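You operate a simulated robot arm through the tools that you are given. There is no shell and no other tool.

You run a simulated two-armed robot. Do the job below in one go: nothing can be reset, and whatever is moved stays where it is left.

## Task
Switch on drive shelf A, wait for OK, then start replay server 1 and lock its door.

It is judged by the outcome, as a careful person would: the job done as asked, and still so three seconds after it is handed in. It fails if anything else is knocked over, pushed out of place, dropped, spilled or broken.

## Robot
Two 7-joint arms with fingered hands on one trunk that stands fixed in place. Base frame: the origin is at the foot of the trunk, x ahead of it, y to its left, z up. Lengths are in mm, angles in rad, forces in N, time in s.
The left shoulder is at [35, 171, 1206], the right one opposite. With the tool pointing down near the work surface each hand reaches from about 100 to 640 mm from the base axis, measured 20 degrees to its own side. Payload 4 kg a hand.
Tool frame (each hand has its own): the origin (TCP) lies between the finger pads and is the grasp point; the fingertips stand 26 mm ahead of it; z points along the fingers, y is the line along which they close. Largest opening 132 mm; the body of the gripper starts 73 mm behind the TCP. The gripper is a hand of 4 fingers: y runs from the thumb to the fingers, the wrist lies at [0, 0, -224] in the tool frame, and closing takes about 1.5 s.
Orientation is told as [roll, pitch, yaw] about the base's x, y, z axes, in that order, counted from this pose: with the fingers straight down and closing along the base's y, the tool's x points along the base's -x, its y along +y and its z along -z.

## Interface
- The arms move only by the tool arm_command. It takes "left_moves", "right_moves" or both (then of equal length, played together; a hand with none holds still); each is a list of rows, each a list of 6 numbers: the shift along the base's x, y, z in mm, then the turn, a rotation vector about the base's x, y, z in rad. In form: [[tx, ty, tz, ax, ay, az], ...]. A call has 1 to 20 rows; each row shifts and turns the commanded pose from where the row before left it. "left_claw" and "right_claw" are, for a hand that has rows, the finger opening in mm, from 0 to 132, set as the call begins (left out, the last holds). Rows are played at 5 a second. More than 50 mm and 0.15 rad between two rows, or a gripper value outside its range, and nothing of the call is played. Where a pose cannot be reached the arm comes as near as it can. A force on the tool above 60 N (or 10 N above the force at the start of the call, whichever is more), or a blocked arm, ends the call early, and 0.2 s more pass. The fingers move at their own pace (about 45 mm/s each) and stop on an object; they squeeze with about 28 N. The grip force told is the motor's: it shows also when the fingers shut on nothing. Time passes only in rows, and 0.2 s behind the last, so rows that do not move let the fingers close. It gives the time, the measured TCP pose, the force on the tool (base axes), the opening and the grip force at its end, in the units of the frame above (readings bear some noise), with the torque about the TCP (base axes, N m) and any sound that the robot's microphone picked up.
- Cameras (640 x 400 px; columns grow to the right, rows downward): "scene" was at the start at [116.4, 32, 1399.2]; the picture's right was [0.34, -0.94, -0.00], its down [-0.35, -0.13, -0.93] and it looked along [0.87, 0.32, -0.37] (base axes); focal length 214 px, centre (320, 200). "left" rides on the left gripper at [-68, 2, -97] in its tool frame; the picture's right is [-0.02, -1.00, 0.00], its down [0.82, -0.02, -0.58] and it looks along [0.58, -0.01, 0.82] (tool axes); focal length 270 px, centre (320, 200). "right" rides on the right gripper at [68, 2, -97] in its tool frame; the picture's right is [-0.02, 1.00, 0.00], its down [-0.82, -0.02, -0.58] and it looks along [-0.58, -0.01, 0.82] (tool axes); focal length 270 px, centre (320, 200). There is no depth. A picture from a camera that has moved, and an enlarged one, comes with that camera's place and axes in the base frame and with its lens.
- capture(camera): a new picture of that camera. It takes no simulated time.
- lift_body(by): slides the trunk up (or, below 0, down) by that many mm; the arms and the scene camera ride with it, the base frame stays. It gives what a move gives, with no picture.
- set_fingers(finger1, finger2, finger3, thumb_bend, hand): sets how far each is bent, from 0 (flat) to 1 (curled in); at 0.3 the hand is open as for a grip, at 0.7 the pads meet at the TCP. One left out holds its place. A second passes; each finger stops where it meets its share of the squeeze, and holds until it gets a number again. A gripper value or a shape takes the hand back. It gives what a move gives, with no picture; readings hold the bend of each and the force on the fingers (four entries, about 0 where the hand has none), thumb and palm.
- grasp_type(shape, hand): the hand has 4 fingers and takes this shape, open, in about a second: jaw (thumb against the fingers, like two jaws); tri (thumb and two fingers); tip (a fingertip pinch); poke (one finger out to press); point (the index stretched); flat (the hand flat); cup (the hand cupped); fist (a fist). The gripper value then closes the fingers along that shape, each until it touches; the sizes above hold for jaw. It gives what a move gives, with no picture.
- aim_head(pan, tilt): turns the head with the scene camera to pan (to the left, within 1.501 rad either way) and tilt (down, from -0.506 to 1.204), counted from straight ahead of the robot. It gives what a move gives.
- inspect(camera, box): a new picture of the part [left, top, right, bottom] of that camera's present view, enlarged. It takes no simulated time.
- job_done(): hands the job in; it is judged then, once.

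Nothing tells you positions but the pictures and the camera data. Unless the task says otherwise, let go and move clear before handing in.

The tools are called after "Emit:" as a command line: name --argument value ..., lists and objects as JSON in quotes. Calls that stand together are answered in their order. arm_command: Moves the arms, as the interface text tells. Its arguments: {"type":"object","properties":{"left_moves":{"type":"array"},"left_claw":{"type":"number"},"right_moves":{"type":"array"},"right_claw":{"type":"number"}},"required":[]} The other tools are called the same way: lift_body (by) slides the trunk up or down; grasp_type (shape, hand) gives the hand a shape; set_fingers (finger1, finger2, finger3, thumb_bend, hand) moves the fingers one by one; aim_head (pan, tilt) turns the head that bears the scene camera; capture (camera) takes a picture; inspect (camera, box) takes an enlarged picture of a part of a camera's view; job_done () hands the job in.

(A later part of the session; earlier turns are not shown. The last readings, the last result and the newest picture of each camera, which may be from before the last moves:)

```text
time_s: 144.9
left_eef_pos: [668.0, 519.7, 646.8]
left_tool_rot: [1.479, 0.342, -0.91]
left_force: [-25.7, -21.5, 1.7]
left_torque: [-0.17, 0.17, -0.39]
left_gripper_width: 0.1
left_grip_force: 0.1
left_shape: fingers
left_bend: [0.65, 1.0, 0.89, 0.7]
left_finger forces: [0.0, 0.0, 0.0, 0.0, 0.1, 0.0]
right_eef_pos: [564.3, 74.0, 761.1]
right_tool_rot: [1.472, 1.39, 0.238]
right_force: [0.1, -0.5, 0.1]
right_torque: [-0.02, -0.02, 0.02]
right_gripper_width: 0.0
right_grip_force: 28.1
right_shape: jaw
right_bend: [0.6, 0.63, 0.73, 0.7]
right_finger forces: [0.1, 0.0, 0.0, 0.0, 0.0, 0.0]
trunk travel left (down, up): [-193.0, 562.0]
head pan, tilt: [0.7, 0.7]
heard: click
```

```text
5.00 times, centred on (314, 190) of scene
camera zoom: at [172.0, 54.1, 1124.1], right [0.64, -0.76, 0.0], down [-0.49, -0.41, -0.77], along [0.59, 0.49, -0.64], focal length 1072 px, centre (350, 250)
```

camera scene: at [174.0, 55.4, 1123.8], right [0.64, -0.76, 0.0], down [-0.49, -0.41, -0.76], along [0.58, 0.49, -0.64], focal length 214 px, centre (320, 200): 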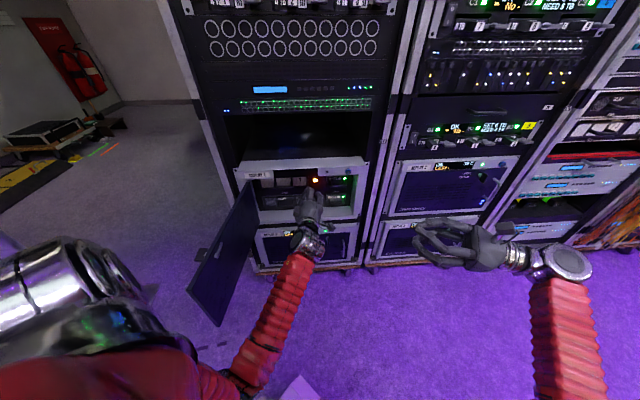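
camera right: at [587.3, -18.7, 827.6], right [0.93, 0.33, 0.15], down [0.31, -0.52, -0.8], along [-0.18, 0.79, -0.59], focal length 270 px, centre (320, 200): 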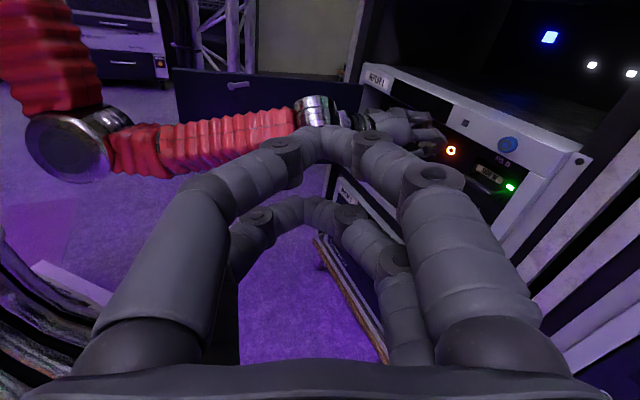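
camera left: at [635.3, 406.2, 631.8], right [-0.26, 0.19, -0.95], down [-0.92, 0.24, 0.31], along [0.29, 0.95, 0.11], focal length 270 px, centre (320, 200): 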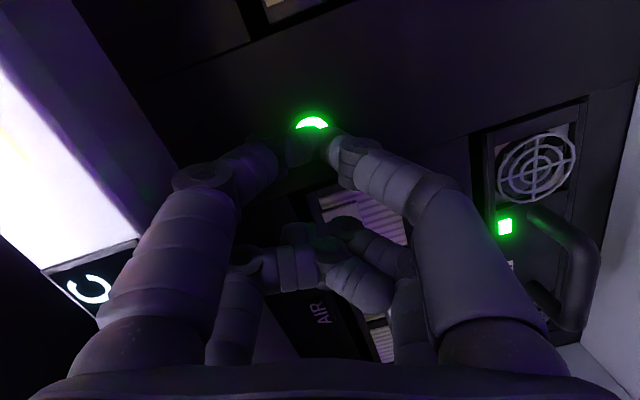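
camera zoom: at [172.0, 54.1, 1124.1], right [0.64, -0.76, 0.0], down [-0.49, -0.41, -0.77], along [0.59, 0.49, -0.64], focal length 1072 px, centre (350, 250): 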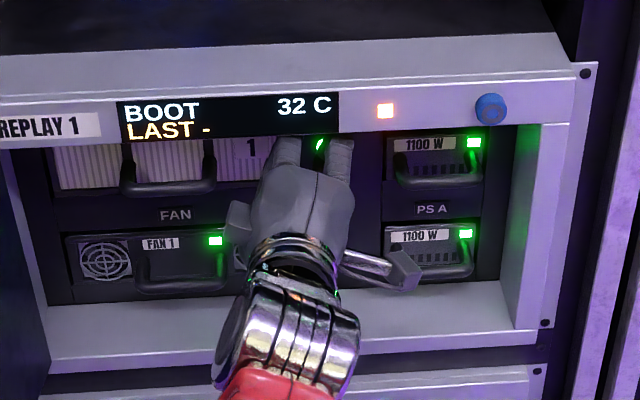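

Click: the ring turned green and Replay 1 shows BOOT at 32 C. I'll withdraw straight back out of the opening.

Emit:
arm_command --left_moves '[[-4.6, -3.9, -0.5, 0, 0, 0], [-9, -7.5, -1, 0, 0, 0], [-12, -10, 0, 0, 0, 0], [-12.3, -10.3, 1, 0, 0, 0], [-12.3, -10.3, 1, 0, 0, 0], [-12.3, -10.3, 1, 0, 0, 0], [-12.3, -10.3, 1, 0, 0, 0], [-12.3, -10.3, 1, 0, 0, 0], [0, 0, 0, 0, 0, 0]]'

Emit:
capture --camera "scene"

Emit:
inspect --camera "scene" --box '[230, 130, 390, 230]'

```text
time_s: 146.8
left_eef_pos: [592.0, 497.3, 709.7]
left_tool_rot: [1.625, 0.422, -0.835]
left_force: [0.3, 0.2, 0.9]
left_torque: [0.0, 0.0, 0.02]
left_gripper_width: 0.1
left_grip_force: 0.1
left_shape: fingers
left_bend: [0.64, 1.0, 0.89, 0.7]
left_finger forces: [0.0, 0.1, 0.0, 0.1, 0.1, 0.0]
right_eef_pos: [564.5, 76.2, 761.3]
right_tool_rot: [1.469, 1.393, 0.233]
right_force: [-0.3, 0.9, 0.3]
right_torque: [-0.01, 0.03, 0.02]
right_gripper_width: 0.0
right_grip_force: 28.1
right_shape: jaw
right_bend: [0.6, 0.63, 0.73, 0.7]
right_finger forces: [0.1, 0.0, 0.0, 0.0, 0.0, 0.0]
trunk travel left (down, up): [-193.0, 562.0]
head pan, tilt: [0.7, 0.7]
stopped in row 9 (left hand): the arm was blocked; the commanded pose is now the measured one
```

```text
taken
camera scene: at [174.1, 55.5, 1123.7], right [0.64, -0.76, 0.0], down [-0.49, -0.42, -0.76], along [0.58, 0.49, -0.64], focal length 214 px, centre (320, 200)
```

scene: 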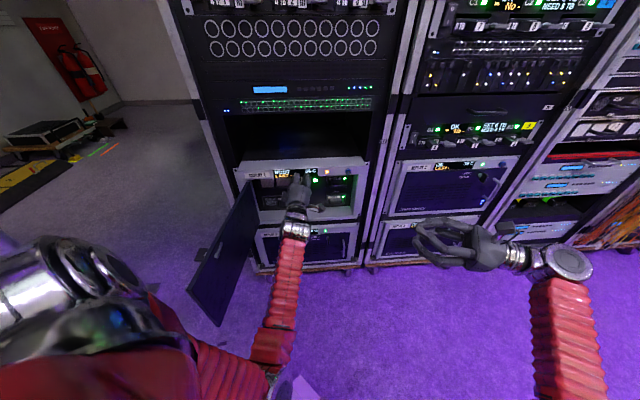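

```text
4.00 times, centred on (310, 180) of scene
camera zoom: at [174.1, 55.5, 1123.7], right [0.64, -0.76, 0.0], down [-0.49, -0.42, -0.76], along [0.58, 0.49, -0.64], focal length 858 px, centre (360, 280)
```

zoom: 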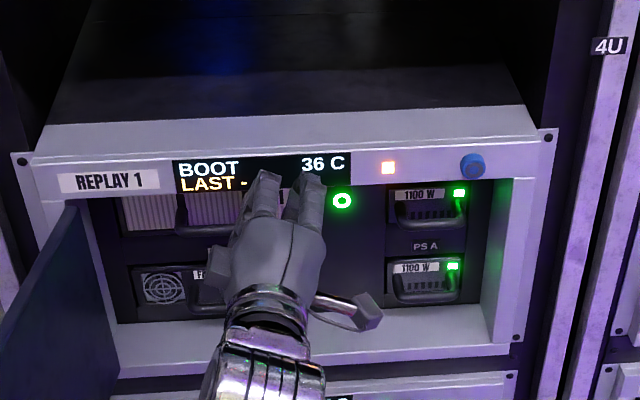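

The display shows BOOT at 36 C, so it is starting. I'll lift the left arm clear of the opening and keep an eye on the display.

Emit:
arm_command --left_moves '[[-6, -5, 14, 0.04, 0.035, 0], [-6, -5, 18, 0.04, 0.035, 0], [-6, -5, 20, 0.04, 0.035, 0], [-6, -4, 22, 0.04, 0.035, 0], [-4, 0, 22, 0, 0, 0], [-4, 4, 22, 0, 0, 0], [-4, 6, 22, 0, 0, 0], [-4, 8, 22, 0, 0, 0], [-4, 10, 22, 0, 0, 0], [-4, 10, 22, 0, 0, 0], [0, 0, 0, 0, 0, 0]]'

Emit:
capture --camera "scene"

Emit:
inspect --camera "scene" --box '[230, 130, 390, 230]'

Emit:
capture --camera "right"

```text
time_s: 149.2
left_eef_pos: [544.1, 516.2, 913.1]
left_tool_rot: [1.623, 0.635, -0.838]
left_force: [0.0, 0.4, 0.3]
left_torque: [0.02, 0.0, 0.0]
left_gripper_width: 0.1
left_grip_force: 0.1
left_shape: fingers
left_bend: [0.64, 1.0, 0.89, 0.7]
left_finger forces: [0.0, 0.0, 0.0, 0.0, 0.1, 0.1]
right_eef_pos: [564.6, 76.3, 760.3]
right_tool_rot: [1.468, 1.392, 0.232]
right_force: [0.9, 0.5, -0.1]
right_torque: [0.0, -0.02, -0.02]
right_gripper_width: 0.0
right_grip_force: 27.3
right_shape: jaw
right_bend: [0.6, 0.63, 0.73, 0.7]
right_finger forces: [0.0, 0.0, 0.0, 0.0, 0.1, 0.0]
trunk travel left (down, up): [-193.0, 562.0]
head pan, tilt: [0.7, 0.7]
```

```text
taken
camera scene: at [174.0, 55.5, 1123.7], right [0.64, -0.76, 0.0], down [-0.49, -0.42, -0.76], along [0.58, 0.49, -0.64], focal length 214 px, centre (320, 200)
```

scene: 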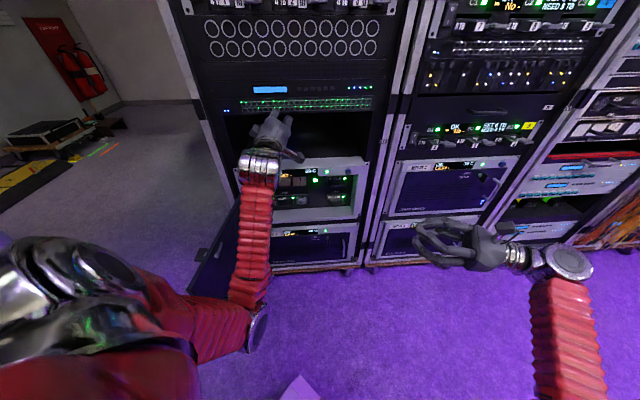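

```text
4.00 times, centred on (310, 180) of scene
camera zoom: at [174.0, 55.5, 1123.7], right [0.64, -0.76, 0.0], down [-0.49, -0.42, -0.76], along [0.58, 0.49, -0.64], focal length 858 px, centre (360, 280)
```

zoom: 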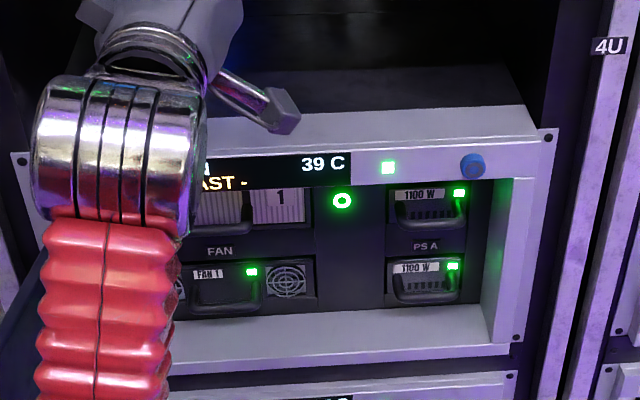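

```text
taken
camera right: at [587.2, -18.7, 828.5], right [0.93, 0.33, 0.15], down [0.31, -0.52, -0.8], along [-0.18, 0.79, -0.59], focal length 270 px, centre (320, 200)
```

right: 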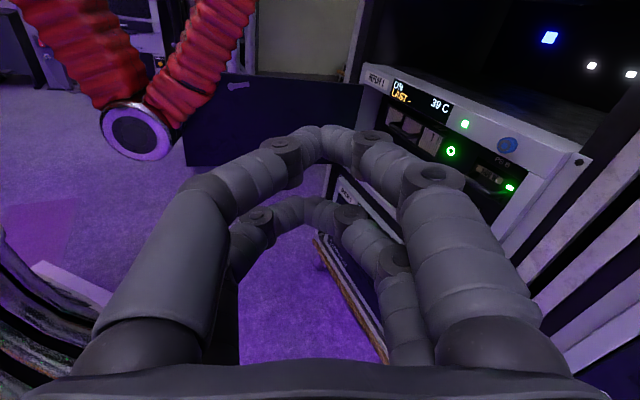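

Replay 1 now shows ON with a green light at 39 C. Next I must close and lock the door, so I'll raise the trunk to get the left elbow above the door and swing the left arm over to the door's outer side.

Emit:
lift_body --by 150

Emit:
arm_command --left_moves '[[-12, 8, 4, 0, 0, 0], [-14, 10, 4, 0, 0, 0], [-14, 12, 4, -0.06, -0.05, -0.04], [-14, 12, 4, -0.06, -0.05, -0.04], [-14, 12, 4, -0.06, -0.05, -0.06], [-14, 12, 4, -0.06, -0.05, -0.06], [-14, 12, 0, -0.06, -0.05, -0.06], [-14, 12, 0, -0.06, -0.05, -0.06], [-14, 10, 0, 0, 0, -0.06], [-10, 10, 0, 0, 0, -0.06], [0, 0, 0, 0, 0, 0]]'

Emit:
capture --camera "scene"

Emit:
capture --camera "right"

```text
time_s: 150.9
left_eef_pos: [546.0, 515.0, 1062.3]
left_tool_rot: [1.62, 0.634, -0.836]
left_force: [-0.2, 0.4, -0.2]
left_torque: [0.05, 0.0, 0.01]
left_gripper_width: 0.2
left_grip_force: 0.1
left_shape: fingers
left_bend: [0.64, 1.0, 0.89, 0.7]
left_finger forces: [0.0, 0.0, 0.0, 0.1, 0.0, 0.0]
right_eef_pos: [565.9, 76.6, 910.1]
right_tool_rot: [1.468, 1.394, 0.232]
right_force: [1.7, -0.6, -0.3]
right_torque: [0.01, -0.04, 0.05]
right_gripper_width: 0.0
right_grip_force: 28.3
right_shape: jaw
right_bend: [0.6, 0.63, 0.73, 0.7]
right_finger forces: [0.0, 0.0, 0.1, 0.0, 0.1, 0.0]
trunk travel left (down, up): [-343.0, 412.0]
head pan, tilt: [0.7, 0.7]
```

```text
time_s: 153.3
left_eef_pos: [411.8, 626.2, 1087.6]
left_tool_rot: [1.673, 0.17, -1.262]
left_force: [0.0, -0.2, -0.1]
left_torque: [0.06, 0.03, 0.0]
left_gripper_width: 0.0
left_grip_force: 0.0
left_shape: fingers
left_bend: [0.64, 1.0, 0.89, 0.7]
left_finger forces: [0.0, 0.2, 0.0, 0.0, 0.0, 0.0]
right_eef_pos: [564.9, 75.4, 911.0]
right_tool_rot: [1.466, 1.393, 0.232]
right_force: [-0.7, 0.6, -0.9]
right_torque: [-0.01, 0.0, 0.0]
right_gripper_width: 0.0
right_grip_force: 28.1
right_shape: jaw
right_bend: [0.6, 0.63, 0.73, 0.7]
right_finger forces: [0.0, 0.0, 0.0, 0.0, 0.1, 0.1]
trunk travel left (down, up): [-343.0, 412.0]
head pan, tilt: [0.7, 0.7]
```

```text
taken
camera scene: at [116.1, 55.5, 1278.6], right [0.64, -0.76, 0.0], down [-0.49, -0.42, -0.76], along [0.58, 0.49, -0.64], focal length 214 px, centre (320, 200)
```

scene: 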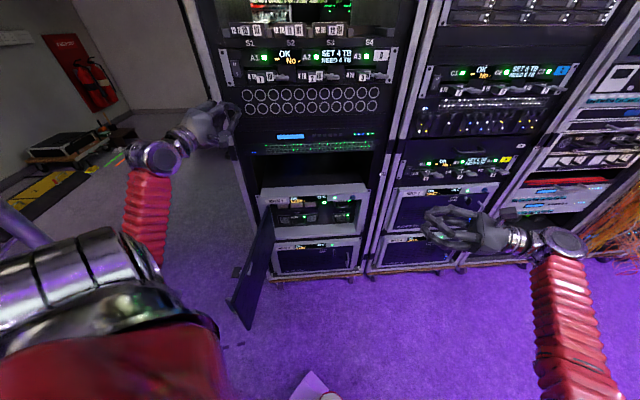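

```text
taken
camera right: at [587.2, -18.7, 978.6], right [0.93, 0.33, 0.15], down [0.31, -0.52, -0.8], along [-0.18, 0.79, -0.59], focal length 270 px, centre (320, 200)
```

right: 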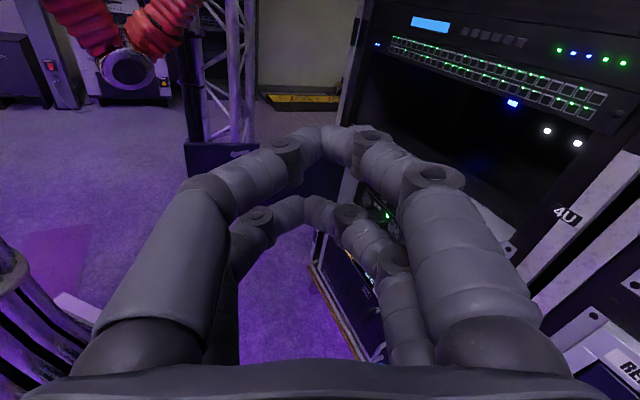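

The left arm is now out on the far side of the door and all displays still read fine. I'll turn the left hand to point straight down with fingers closed, hovering above the door's outer side, so only the fingers will reach down to push the door shut.

Emit:
arm_command --left_moves '[[-14.7, -7.8, -17, -0.0427, 0.1355, 0], [-14.7, -7.8, -17, -0.0427, 0.1355, 0], [-14.7, -7.8, -17, -0.0427, 0.1355, 0], [-14.7, -7.8, -17, -0.0427, 0.1355, 0], [-14.7, -7.8, -17, -0.0427, 0.1355, 0], [-14.7, -7.8, -17, -0.0427, 0.1355, 0], [-14.7, -7.8, -17, -0.0427, 0.1355, 0], [-14.7, -7.8, -17, -0.0427, 0.1355, 0], [-14.7, -7.8, -17, -0.0427, 0.1355, 0], [-14.7, -7.8, -17, -0.0427, 0.1355, 0], [-14.7, -7.8, -17, -0.0427, 0.1355, 0], [0, 0, 0, 0, 0, 0]]' --left_claw 0

Emit:
capture --camera "scene"

Emit:
capture --camera "left"

```text
time_s: 155.9
left_eef_pos: [250.2, 539.9, 901.0]
left_tool_rot: [0.109, 0.004, -1.432]
left_force: [-0.3, 0.5, 0.8]
left_torque: [0.04, -0.03, 0.04]
left_gripper_width: 0.2
left_grip_force: 28.1
left_shape: tip
left_bend: [0.61, 0.62, 0.63, 0.7]
left_finger forces: [0.0, 0.0, 0.0, 0.0, 0.1, 0.1]
right_eef_pos: [563.6, 75.5, 909.7]
right_tool_rot: [1.467, 1.391, 0.232]
right_force: [0.2, -1.0, -0.8]
right_torque: [0.01, 0.0, -0.02]
right_gripper_width: 0.3
right_grip_force: 27.5
right_shape: jaw
right_bend: [0.6, 0.63, 0.73, 0.7]
right_finger forces: [0.1, 0.0, 0.0, 0.0, 0.0, 0.0]
trunk travel left (down, up): [-343.0, 412.0]
head pan, tilt: [0.7, 0.7]
```

```text
taken
camera scene: at [115.9, 55.5, 1278.7], right [0.64, -0.76, 0.0], down [-0.49, -0.42, -0.76], along [0.58, 0.49, -0.64], focal length 214 px, centre (320, 200)
```

scene: 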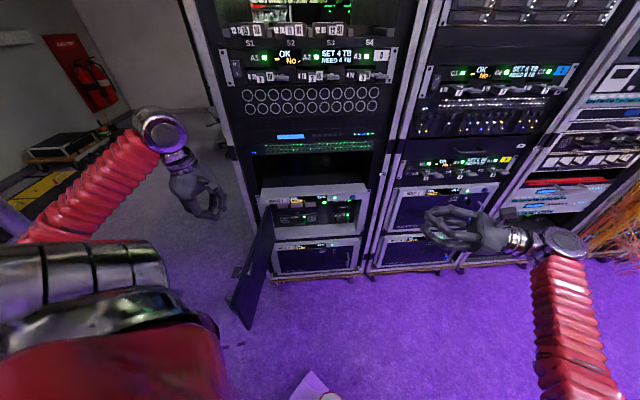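

```text
taken
camera left: at [251.1, 469.9, 995.8], right [-0.98, -0.16, -0.11], down [-0.19, 0.8, 0.57], along [-0.01, 0.58, -0.81], focal length 270 px, centre (320, 200)
```

left: 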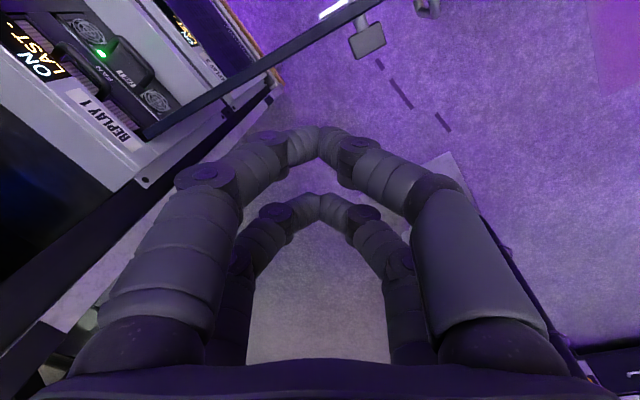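

From above I can see the door at about 97°, with the lever and handle on its outer face. I'll shift to a spot nearer the hinge clear of the lever, lower the trunk, then dip the fingers down beside the door.

Emit:
arm_command --left_moves '[[12, 12, 10, 0, 0, 0], [12, 12, 10, 0, 0, 0], [12, 12, 10, 0, 0, 0], [0, 0, 0, 0, 0, 0]]'

Emit:
lift_body --by -150

Emit:
capture --camera "left"

Emit:
capture --camera "scene"

```text
time_s: 156.9
left_eef_pos: [285.3, 576.1, 931.3]
left_tool_rot: [0.11, 0.004, -1.431]
left_force: [0.0, -0.5, 0.2]
left_torque: [-0.04, -0.01, -0.03]
left_gripper_width: 0.0
left_grip_force: 28.0
left_shape: tip
left_bend: [0.61, 0.62, 0.63, 0.7]
left_finger forces: [0.1, 0.1, 0.1, 0.0, 0.0, 0.1]
right_eef_pos: [564.6, 77.1, 911.5]
right_tool_rot: [1.469, 1.393, 0.231]
right_force: [0.8, 0.1, -0.8]
right_torque: [0.03, 0.03, 0.02]
right_gripper_width: 0.2
right_grip_force: 27.9
right_shape: jaw
right_bend: [0.6, 0.63, 0.73, 0.7]
right_finger forces: [0.1, 0.1, 0.1, 0.1, 0.0, 0.1]
trunk travel left (down, up): [-343.0, 412.0]
head pan, tilt: [0.7, 0.7]
```

```text
time_s: 158.7
left_eef_pos: [284.5, 575.1, 781.1]
left_tool_rot: [0.111, 0.004, -1.431]
left_force: [0.0, -0.2, -0.4]
left_torque: [0.0, -0.02, 0.0]
left_gripper_width: 0.0
left_grip_force: 28.2
left_shape: tip
left_bend: [0.61, 0.62, 0.63, 0.7]
left_finger forces: [0.0, 0.1, 0.1, 0.1, 0.0, 0.0]
right_eef_pos: [565.3, 75.5, 760.9]
right_tool_rot: [1.467, 1.39, 0.231]
right_force: [0.8, 0.0, -0.8]
right_torque: [-0.01, 0.03, 0.0]
right_gripper_width: 0.2
right_grip_force: 28.7
right_shape: jaw
right_bend: [0.6, 0.63, 0.73, 0.7]
right_finger forces: [0.0, 0.0, 0.1, 0.0, 0.0, 0.0]
trunk travel left (down, up): [-193.0, 562.0]
head pan, tilt: [0.7, 0.7]
```

```text
taken
camera left: at [286.0, 506.1, 876.3], right [-0.98, -0.16, -0.11], down [-0.2, 0.79, 0.57], along [0.0, 0.59, -0.81], focal length 270 px, centre (320, 200)
```

left: 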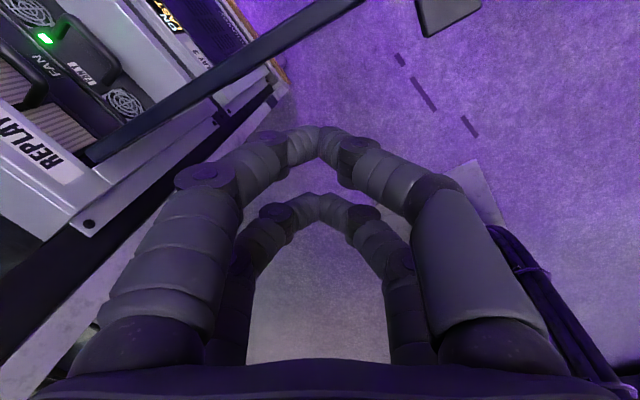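

```text
taken
camera scene: at [173.5, 55.4, 1124.0], right [0.64, -0.76, 0.0], down [-0.49, -0.42, -0.76], along [0.58, 0.49, -0.64], focal length 214 px, centre (320, 200)
```

scene: 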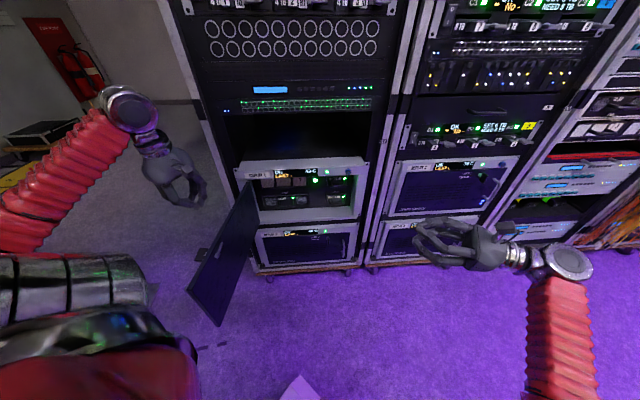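

The fingers are poised outside the door near its hinge side. I'll dip them down and begin sweeping the door toward closed.

Emit:
arm_command --left_moves '[[0, 0, -21, 0, 0, 0], [0, 0, -21, 0, 0, 0], [0, 0, -21, 0, 0, 0], [0, 0, -21, 0, 0, 0], [0, 0, -21, 0, 0, 0], [0, 0, -21, 0, 0, 0], [0, 0, 0, 0, 0, 0]]'

Emit:
arm_command --left_moves '[[9.2, -11.5, 0, 0, 0, 0], [9.2, -11.5, 0, 0, 0, 0], [9.2, -11.5, 0, 0, 0, 0], [9.2, -11.5, 0, 0, 0, 0], [9.2, -11.5, 0, 0, 0, 0], [9.2, -11.5, 0, 0, 0, 0], [11.8, -7.6, 0, 0, 0, 0], [11.8, -7.6, 0, 0, 0, 0], [11.8, -7.6, 0, 0, 0, 0], [11.8, -7.6, 0, 0, 0, 0], [11.8, -7.6, 0, 0, 0, 0], [0, 0, 0, 0, 0, 0]]'

Emit:
capture --camera "left"

Emit:
capture --camera "scene"

```text
time_s: 160.3
left_eef_pos: [285.9, 575.7, 655.7]
left_tool_rot: [0.111, 0.002, -1.433]
left_force: [-1.0, -0.8, 0.4]
left_torque: [0.02, -0.02, 0.02]
left_gripper_width: 0.0
left_grip_force: 28.4
left_shape: tip
left_bend: [0.61, 0.62, 0.63, 0.7]
left_finger forces: [0.0, 0.1, 0.0, 0.0, 0.1, 0.1]
right_eef_pos: [564.7, 75.4, 761.6]
right_tool_rot: [1.468, 1.393, 0.233]
right_force: [0.1, 0.8, 0.6]
right_torque: [0.02, -0.04, 0.0]
right_gripper_width: 0.0
right_grip_force: 27.8
right_shape: jaw
right_bend: [0.6, 0.63, 0.73, 0.7]
right_finger forces: [0.0, 0.1, 0.0, 0.0, 0.0, 0.1]
trunk travel left (down, up): [-193.0, 562.0]
head pan, tilt: [0.7, 0.7]
```

```text
time_s: 162.9
left_eef_pos: [398.3, 469.0, 655.3]
left_tool_rot: [0.11, 0.005, -1.434]
left_force: [-0.8, 0.1, -0.3]
left_torque: [0.01, 0.02, -0.01]
left_gripper_width: 0.0
left_grip_force: 27.6
left_shape: tip
left_bend: [0.61, 0.62, 0.63, 0.7]
left_finger forces: [0.0, 0.0, 0.0, 0.0, 0.0, 0.1]
right_eef_pos: [565.1, 75.4, 760.9]
right_tool_rot: [1.468, 1.391, 0.233]
right_force: [-0.6, -0.8, 0.1]
right_torque: [-0.01, 0.04, -0.02]
right_gripper_width: 0.1
right_grip_force: 28.3
right_shape: jaw
right_bend: [0.6, 0.63, 0.73, 0.7]
right_finger forces: [0.0, 0.0, 0.0, 0.0, 0.0, 0.0]
trunk travel left (down, up): [-193.0, 562.0]
head pan, tilt: [0.7, 0.7]
```

```text
taken
camera left: at [400.2, 399.7, 750.1], right [-0.98, -0.16, -0.11], down [-0.19, 0.79, 0.57], along [-0.01, 0.58, -0.81], focal length 270 px, centre (320, 200)
```

left: 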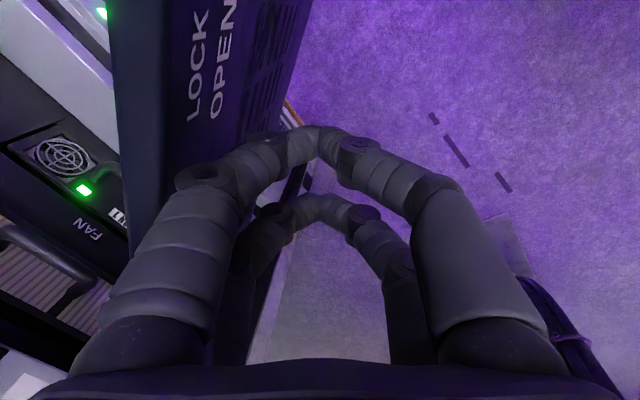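

```text
taken
camera scene: at [174.0, 55.5, 1123.8], right [0.64, -0.76, 0.0], down [-0.49, -0.42, -0.76], along [0.58, 0.49, -0.64], focal length 214 px, centre (320, 200)
```

scene: 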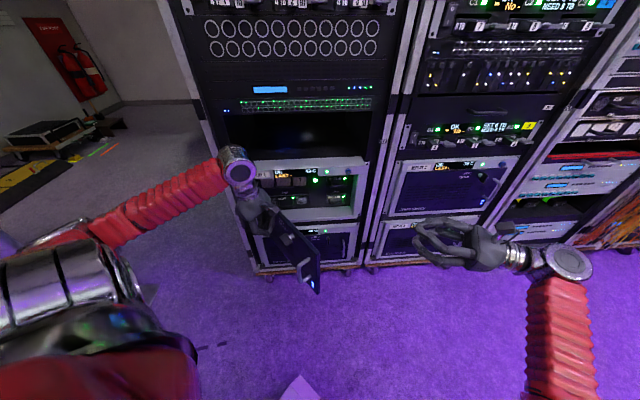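

The door is swinging closed nicely (about 55° now). I'll continue the sweep along the arc.

Emit:
arm_command --left_moves '[[14, -4, 0, 0, 0, 0], [14, -4, 0, 0, 0, 0], [14, -4, 0, 0, 0, 0], [14, -3, 0, 0, 0, 0], [14, -2, 0, 0, 0, 0], [14, 0, 0, 0, 0, 0], [14, 1, 0, 0, 0, 0], [14, 2, 0, 0, 0, 0], [14, 3, 0, 0, 0, 0], [13, 4, 0, 0, 0, 0], [0, 0, 0, 0, 0, 0]]'

Emit:
capture --camera "left"

Emit:
capture --camera "scene"

```text
time_s: 165.3
left_eef_pos: [537.2, 461.1, 654.2]
left_tool_rot: [0.11, 0.003, -1.432]
left_force: [-1.1, 0.3, 0.3]
left_torque: [0.01, -0.01, -0.01]
left_gripper_width: 0.2
left_grip_force: 28.1
left_shape: tip
left_bend: [0.61, 0.62, 0.63, 0.7]
left_finger forces: [0.0, 0.0, 0.0, 0.1, 0.0, 0.0]
right_eef_pos: [564.7, 75.8, 761.1]
right_tool_rot: [1.467, 1.392, 0.234]
right_force: [-0.3, 0.3, 0.1]
right_torque: [0.02, 0.01, -0.01]
right_gripper_width: 0.0
right_grip_force: 27.9
right_shape: jaw
right_bend: [0.6, 0.63, 0.73, 0.7]
right_finger forces: [0.0, 0.0, 0.0, 0.0, 0.0, 0.0]
trunk travel left (down, up): [-193.0, 562.0]
head pan, tilt: [0.7, 0.7]
```

```text
taken
camera left: at [539.4, 392.3, 749.2], right [-0.98, -0.16, -0.11], down [-0.19, 0.79, 0.58], along [-0.01, 0.59, -0.81], focal length 270 px, centre (320, 200)
```

left: 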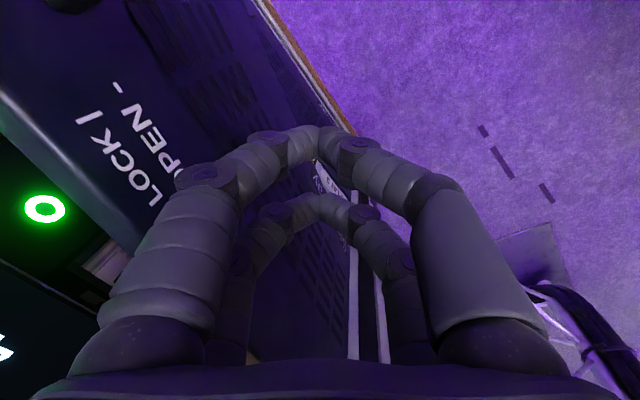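

```text
taken
camera scene: at [174.1, 55.5, 1123.8], right [0.64, -0.76, 0.0], down [-0.49, -0.42, -0.76], along [0.58, 0.49, -0.64], focal length 214 px, centre (320, 200)
```

scene: 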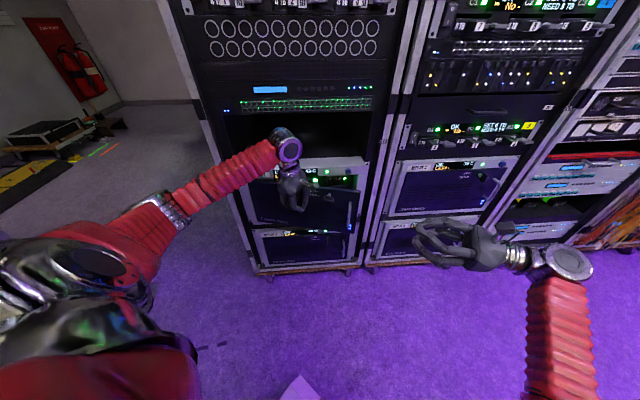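

The door is down to about 20°. I'll push a bit further, staying clear of the top frame.

Emit:
arm_command --left_moves '[[9, 4, 0, 0, 0, 0], [9, 4, 0, 0, 0, 0], [9, 5, 0, 0, 0, 0], [0, 0, 0, 0, 0, 0]]'

Emit:
capture --camera "left"

Emit:
inspect --camera "scene" --box '[230, 120, 390, 220]'

```text
time_s: 166.3
left_eef_pos: [565.9, 474.2, 654.3]
left_tool_rot: [0.11, 0.004, -1.433]
left_force: [0.1, -0.5, 0.4]
left_torque: [0.01, 0.02, -0.02]
left_gripper_width: 0.1
left_grip_force: 28.1
left_shape: tip
left_bend: [0.61, 0.62, 0.63, 0.7]
left_finger forces: [0.0, 0.0, 0.0, 0.0, 0.1, 0.1]
right_eef_pos: [565.6, 74.1, 761.3]
right_tool_rot: [1.467, 1.393, 0.235]
right_force: [-0.4, -0.1, -0.9]
right_torque: [0.01, -0.05, 0.02]
right_gripper_width: 0.0
right_grip_force: 28.3
right_shape: jaw
right_bend: [0.6, 0.63, 0.73, 0.7]
right_finger forces: [0.0, 0.1, 0.0, 0.0, 0.1, 0.0]
trunk travel left (down, up): [-193.0, 562.0]
head pan, tilt: [0.7, 0.7]
```

```text
taken
camera left: at [567.3, 404.8, 748.9], right [-0.98, -0.16, -0.11], down [-0.19, 0.79, 0.57], along [-0.01, 0.59, -0.81], focal length 270 px, centre (320, 200)
```

left: 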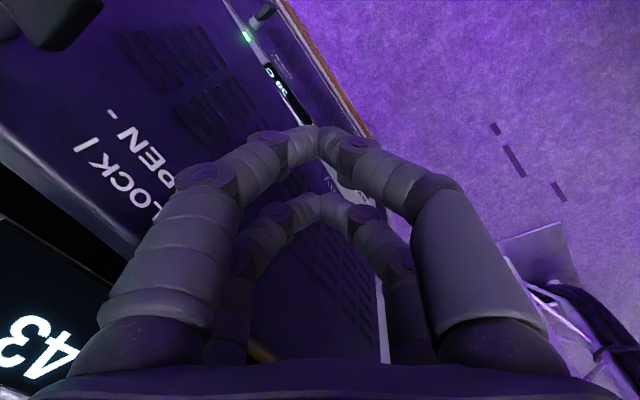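

```text
4.00 times, centred on (310, 170) of scene
camera zoom: at [174.2, 55.5, 1123.7], right [0.64, -0.76, 0.0], down [-0.49, -0.42, -0.76], along [0.58, 0.49, -0.64], focal length 858 px, centre (360, 320)
```

zoom: 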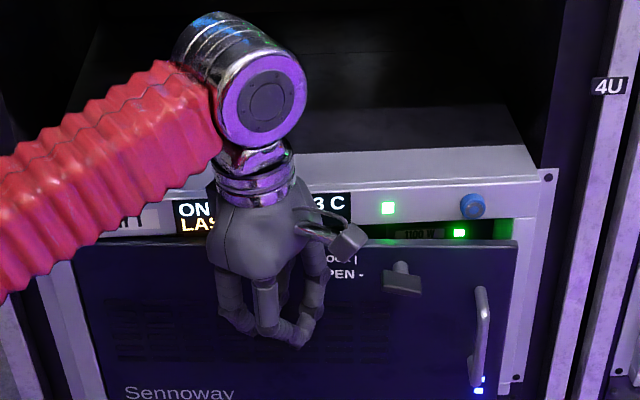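

The door is at about 10° and the reading is 43 C, so I'll finish closing promptly. I'll back off a touch, turn the hand so its thin side faces the rack, and press the door home.

Emit:
arm_command --left_moves '[[-7, -7, 0, 0, 0, 0], [-7, -7, 0, 0, 0, -0.134], [0, 0, 0, 0, 0, -0.134], [0, 0, 0, 0, 0, -0.134], [0, 0, 0, 0, 0, -0.134], [0, 0, 0, 0, 0, -0.134], [0, 0, 0, 0, 0, -0.134], [0, 0, 0, 0, 0, -0.134], [8, 8, 0, 0, 0, 0], [8, 8, 0, 0, 0, 0], [7, 7, 0, 0, 0, 0], [5, 5, 0, 0, 0, 0], [4, 4, 0, 0, 0, 0], [0, 0, 0, 0, 0, 0]]'

Emit:
capture --camera "left"

Emit:
inspect --camera "scene" --box '[230, 120, 390, 220]'

```text
time_s: 169.3
left_eef_pos: [582.1, 492.9, 654.4]
left_tool_rot: [0.109, 0.004, -2.372]
left_force: [-0.3, 0.4, 0.5]
left_torque: [-0.01, -0.02, 0.01]
left_gripper_width: 0.0
left_grip_force: 28.0
left_shape: tip
left_bend: [0.61, 0.62, 0.63, 0.7]
left_finger forces: [0.0, 0.1, 0.0, 0.1, 0.0, 0.0]
right_eef_pos: [565.6, 75.1, 761.4]
right_tool_rot: [1.468, 1.391, 0.235]
right_force: [0.4, -0.3, 1.4]
right_torque: [-0.04, 0.0, 0.04]
right_gripper_width: 0.0
right_grip_force: 27.9
right_shape: jaw
right_bend: [0.6, 0.63, 0.73, 0.7]
right_finger forces: [0.1, 0.1, 0.0, 0.1, 0.0, 0.0]
trunk travel left (down, up): [-193.0, 562.0]
head pan, tilt: [0.7, 0.7]
```

```text
taken
camera left: at [528.5, 451.1, 749.1], right [-0.71, 0.7, -0.11], down [0.53, 0.63, 0.57], along [0.47, 0.35, -0.81], focal length 270 px, centre (320, 200)
```

left: 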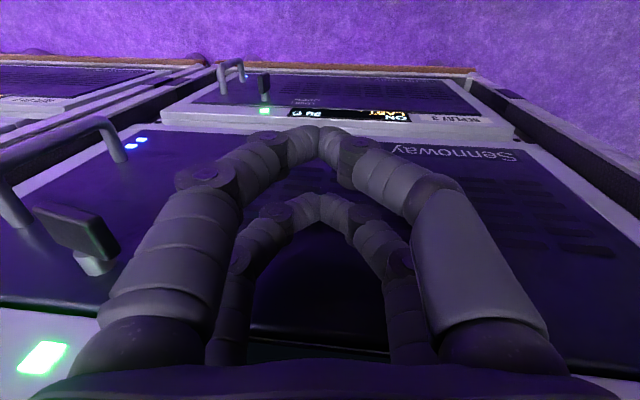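

```text
4.00 times, centred on (310, 170) of scene
camera zoom: at [174.2, 55.5, 1123.7], right [0.64, -0.76, 0.0], down [-0.49, -0.42, -0.76], along [0.58, 0.49, -0.64], focal length 858 px, centre (360, 320)
```

zoom: 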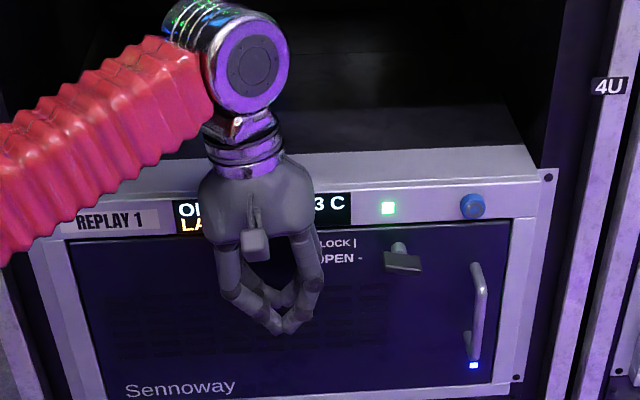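

The door looks almost fully shut. I'll press a few more millimetres until it seats.

Emit:
arm_command --left_moves '[[3, 3, 0, 0, 0, 0], [3, 3, 0, 0, 0, 0], [3, 3, 0, 0, 0, 0], [0, 0, 0, 0, 0, 0]]'

Emit:
capture --camera "left"

Emit:
inspect --camera "scene" --box '[310, 140, 374, 180]'

```text
time_s: 170.3
left_eef_pos: [591.7, 501.1, 655.1]
left_tool_rot: [0.11, 0.003, -2.371]
left_force: [-0.2, 0.4, 0.1]
left_torque: [0.01, 0.0, 0.04]
left_gripper_width: 0.0
left_grip_force: 28.0
left_shape: tip
left_bend: [0.61, 0.62, 0.63, 0.7]
left_finger forces: [0.1, 0.0, 0.6, 0.0, 0.0, 0.1]
right_eef_pos: [565.3, 76.0, 761.0]
right_tool_rot: [1.469, 1.393, 0.234]
right_force: [0.2, -0.6, -0.1]
right_torque: [-0.02, 0.05, -0.01]
right_gripper_width: 0.0
right_grip_force: 28.4
right_shape: jaw
right_bend: [0.6, 0.63, 0.73, 0.7]
right_finger forces: [0.0, 0.1, 0.0, 0.1, 0.0, 0.0]
trunk travel left (down, up): [-193.0, 562.0]
head pan, tilt: [0.7, 0.7]
```

```text
taken
camera left: at [537.4, 460.0, 749.2], right [-0.71, 0.7, -0.11], down [0.53, 0.63, 0.57], along [0.47, 0.35, -0.81], focal length 270 px, centre (320, 200)
```

left: 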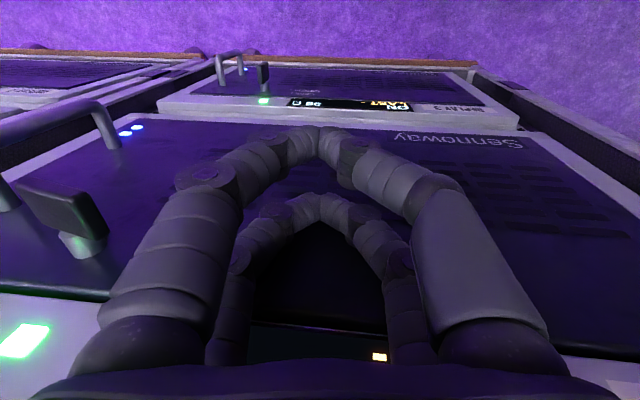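

```text
10.00 times, centred on (342, 160) of scene
camera zoom: at [174.1, 55.5, 1123.7], right [0.64, -0.76, 0.0], down [-0.49, -0.42, -0.76], along [0.58, 0.49, -0.64], focal length 2145 px, centre (100, 600)
```

zoom: 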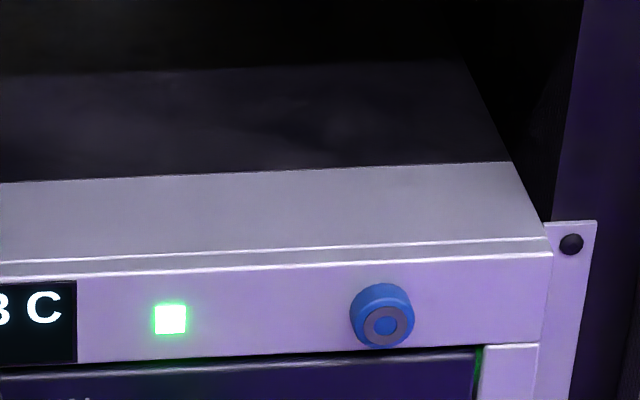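

It's just making contact. I'll press another few millimetres to be sure the door is fully home.

Emit:
arm_command --left_moves '[[2.1, 2.1, 0, 0, 0, 0], [2.1, 2.1, 0, 0, 0, 0], [2.1, 2.1, 0, 0, 0, 0], [0, 0, 0, 0, 0, 0]]'

Emit:
inspect --camera "scene" --box '[310, 140, 374, 180]'

Emit:
inspect --camera "scene" --box '[230, 130, 390, 230]'

```text
time_s: 171.2
left_eef_pos: [592.0, 502.7, 653.4]
left_tool_rot: [0.105, -0.014, -2.377]
left_force: [-24.3, -13.5, 6.5]
left_torque: [0.88, -1.07, 1.04]
left_gripper_width: 0.0
left_grip_force: 27.9
left_shape: tip
left_bend: [0.61, 0.62, 0.63, 0.7]
left_finger forces: [0.0, 2.0, 18.6, 0.0, 0.0, 8.3]
right_eef_pos: [563.2, 74.9, 763.5]
right_tool_rot: [1.473, 1.388, 0.235]
right_force: [0.4, -0.5, 0.8]
right_torque: [-0.05, 0.03, 0.01]
right_gripper_width: 0.0
right_grip_force: 27.8
right_shape: jaw
right_bend: [0.6, 0.63, 0.73, 0.7]
right_finger forces: [0.0, 0.0, 0.0, 0.0, 0.0, 0.0]
trunk travel left (down, up): [-193.0, 562.0]
head pan, tilt: [0.7, 0.7]
stopped in row 4 (left hand): the force on the tool passed its limit at 62 N (the readings are from after the stop); the commanded pose is now the measured one
```

```text
10.00 times, centred on (342, 160) of scene
camera zoom: at [171.0, 53.9, 1124.6], right [0.64, -0.76, 0.0], down [-0.49, -0.41, -0.77], along [0.59, 0.49, -0.64], focal length 2145 px, centre (100, 600)
```

zoom: 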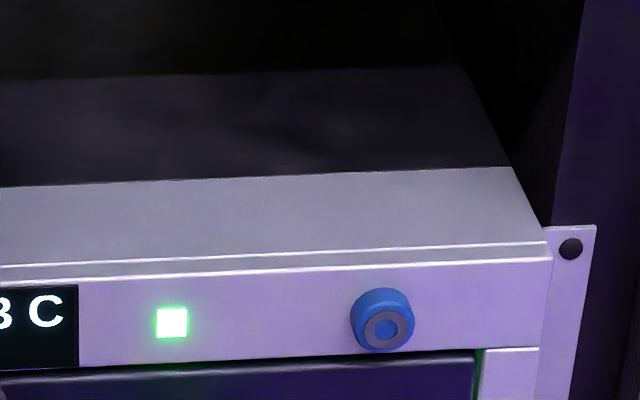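

```text
4.00 times, centred on (310, 180) of scene
camera zoom: at [171.0, 53.9, 1124.6], right [0.64, -0.76, 0.0], down [-0.49, -0.41, -0.77], along [0.59, 0.49, -0.64], focal length 858 px, centre (360, 280)
```

zoom: 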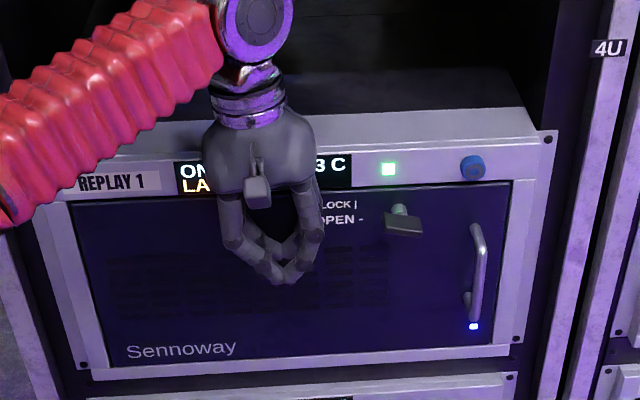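

The door is firmly shut. I'll now withdraw the left hand up and away, then lower the trunk so the right hand can turn the lever to LOCK.

Emit:
arm_command --left_moves '[[-6, -6, 0, 0, 0, 0], [-14, -14, 5, 0, 0, 0], [-20, -14, 15, 0, 0, 0], [-25, -5, 25, 0, 0, 0], [-28, 0, 30, 0, 0, 0], [-28, 0, 35, 0, 0, 0], [-28, 0, 35, 0, 0, 0], [-28, 5, 35, 0, 0, 0], [-28, 5, 35, 0, 0, 0], [-28, 5, 35, 0, 0, 0], [0, 0, 35, 0, 0, 0], [0, 0, 0, 0, 0, 0]]'

Emit:
capture --camera "scene"

Emit:
inspect --camera "scene" --box '[230, 130, 390, 230]'

```text
time_s: 174.0
left_eef_pos: [363.9, 479.6, 968.7]
left_tool_rot: [0.225, 0.099, -2.375]
left_force: [0.0, 0.4, -0.5]
left_torque: [0.0, -0.01, -0.01]
left_gripper_width: 0.0
left_grip_force: 28.3
left_shape: tip
left_bend: [0.61, 0.62, 0.63, 0.7]
left_finger forces: [0.0, 0.1, 0.0, 0.0, 0.0, 0.0]
left hand out of reach, approached as far as the arm can: row 11
right_eef_pos: [564.3, 74.7, 761.7]
right_tool_rot: [1.467, 1.393, 0.233]
right_force: [-0.5, 0.5, 0.9]
right_torque: [0.0, 0.01, 0.01]
right_gripper_width: 0.0
right_grip_force: 28.0
right_shape: jaw
right_bend: [0.6, 0.63, 0.73, 0.7]
right_finger forces: [0.0, 0.0, 0.0, 0.1, 0.0, 0.0]
trunk travel left (down, up): [-193.0, 562.0]
head pan, tilt: [0.7, 0.7]
stopped in row 12 (left hand): the arm was blocked; the commanded pose is now the measured one
```

```text
taken
camera scene: at [174.1, 55.6, 1123.7], right [0.64, -0.76, 0.0], down [-0.49, -0.42, -0.76], along [0.58, 0.49, -0.64], focal length 214 px, centre (320, 200)
```

scene: 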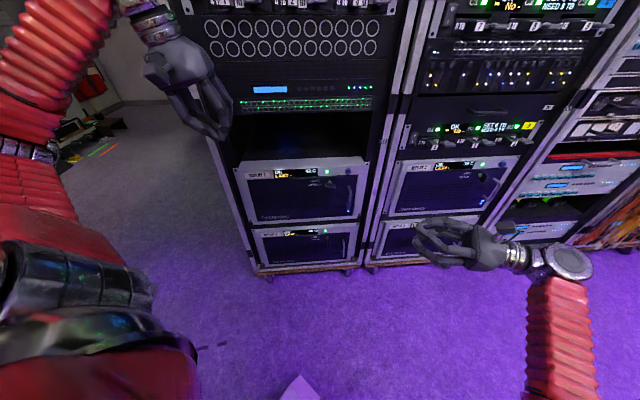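

```text
4.00 times, centred on (310, 180) of scene
camera zoom: at [174.1, 55.6, 1123.7], right [0.64, -0.76, 0.0], down [-0.49, -0.42, -0.76], along [0.58, 0.49, -0.64], focal length 858 px, centre (360, 280)
```

zoom: 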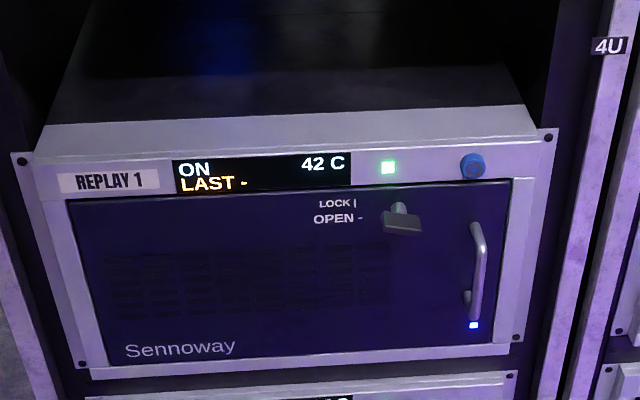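

Replay 1 reads ON, 42 C and now falling, with the door shut; only the lever remains at OPEN. I'll ease the left hand outward a bit and lower the trunk for the right hand.

Emit:
arm_command --left_moves '[[6, 14, -6, 0, 0, 0], [6, 14, -6, 0, 0, 0], [6, 14, -6, 0, 0, 0], [0, 0, 0, 0, 0, 0]]'

Emit:
lift_body --by -190

Emit:
capture --camera "scene"

Emit:
capture --camera "right"

```text
time_s: 175.0
left_eef_pos: [382.2, 523.5, 949.6]
left_tool_rot: [0.224, 0.101, -2.373]
left_force: [-0.1, 0.7, -0.6]
left_torque: [-0.02, -0.01, -0.03]
left_gripper_width: 0.1
left_grip_force: 28.2
left_shape: tip
left_bend: [0.61, 0.62, 0.63, 0.7]
left_finger forces: [0.0, 0.0, 0.1, 0.0, 0.0, 0.0]
right_eef_pos: [565.0, 75.0, 763.1]
right_tool_rot: [1.469, 1.392, 0.234]
right_force: [0.1, -0.4, -0.6]
right_torque: [-0.01, 0.02, -0.01]
right_gripper_width: 0.0
right_grip_force: 28.0
right_shape: jaw
right_bend: [0.6, 0.63, 0.73, 0.7]
right_finger forces: [0.1, 0.0, 0.1, 0.0, 0.0, 0.0]
trunk travel left (down, up): [-193.0, 562.0]
head pan, tilt: [0.7, 0.7]
```

```text
time_s: 177.1
left_eef_pos: [381.2, 521.0, 761.1]
left_tool_rot: [0.223, 0.101, -2.375]
left_force: [-0.2, 0.6, 0.0]
left_torque: [0.01, -0.01, -0.03]
left_gripper_width: 0.0
left_grip_force: 27.9
left_shape: tip
left_bend: [0.61, 0.62, 0.63, 0.7]
left_finger forces: [0.1, 0.0, 0.0, 0.0, 0.0, 0.0]
right_eef_pos: [565.4, 75.0, 572.1]
right_tool_rot: [1.469, 1.392, 0.231]
right_force: [-0.7, 0.0, -0.2]
right_torque: [-0.05, -0.02, 0.0]
right_gripper_width: 0.1
right_grip_force: 28.6
right_shape: jaw
right_bend: [0.6, 0.63, 0.73, 0.7]
right_finger forces: [0.0, 0.1, 0.0, 0.1, 0.0, 0.0]
trunk travel left (down, up): [-3.0, 752.0]
head pan, tilt: [0.7, 0.7]
```

```text
taken
camera scene: at [274.0, 55.5, 917.6], right [0.64, -0.76, 0.0], down [-0.49, -0.42, -0.76], along [0.58, 0.49, -0.64], focal length 214 px, centre (320, 200)
```

scene: 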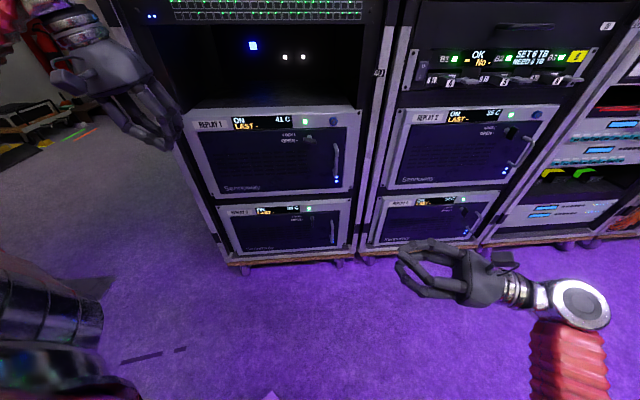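

```text
taken
camera right: at [587.0, -18.8, 640.2], right [0.93, 0.33, 0.15], down [0.31, -0.52, -0.8], along [-0.18, 0.79, -0.59], focal length 270 px, centre (320, 200)
```

right: 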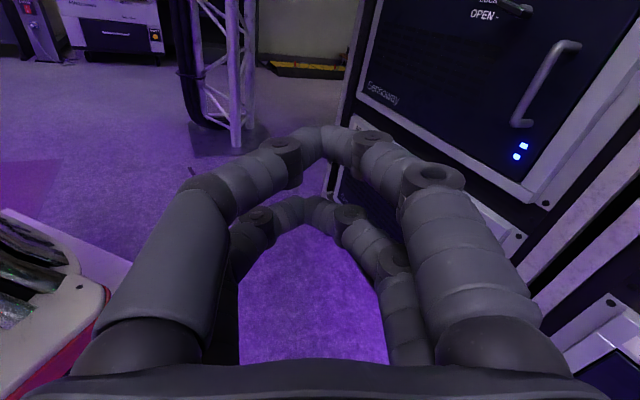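

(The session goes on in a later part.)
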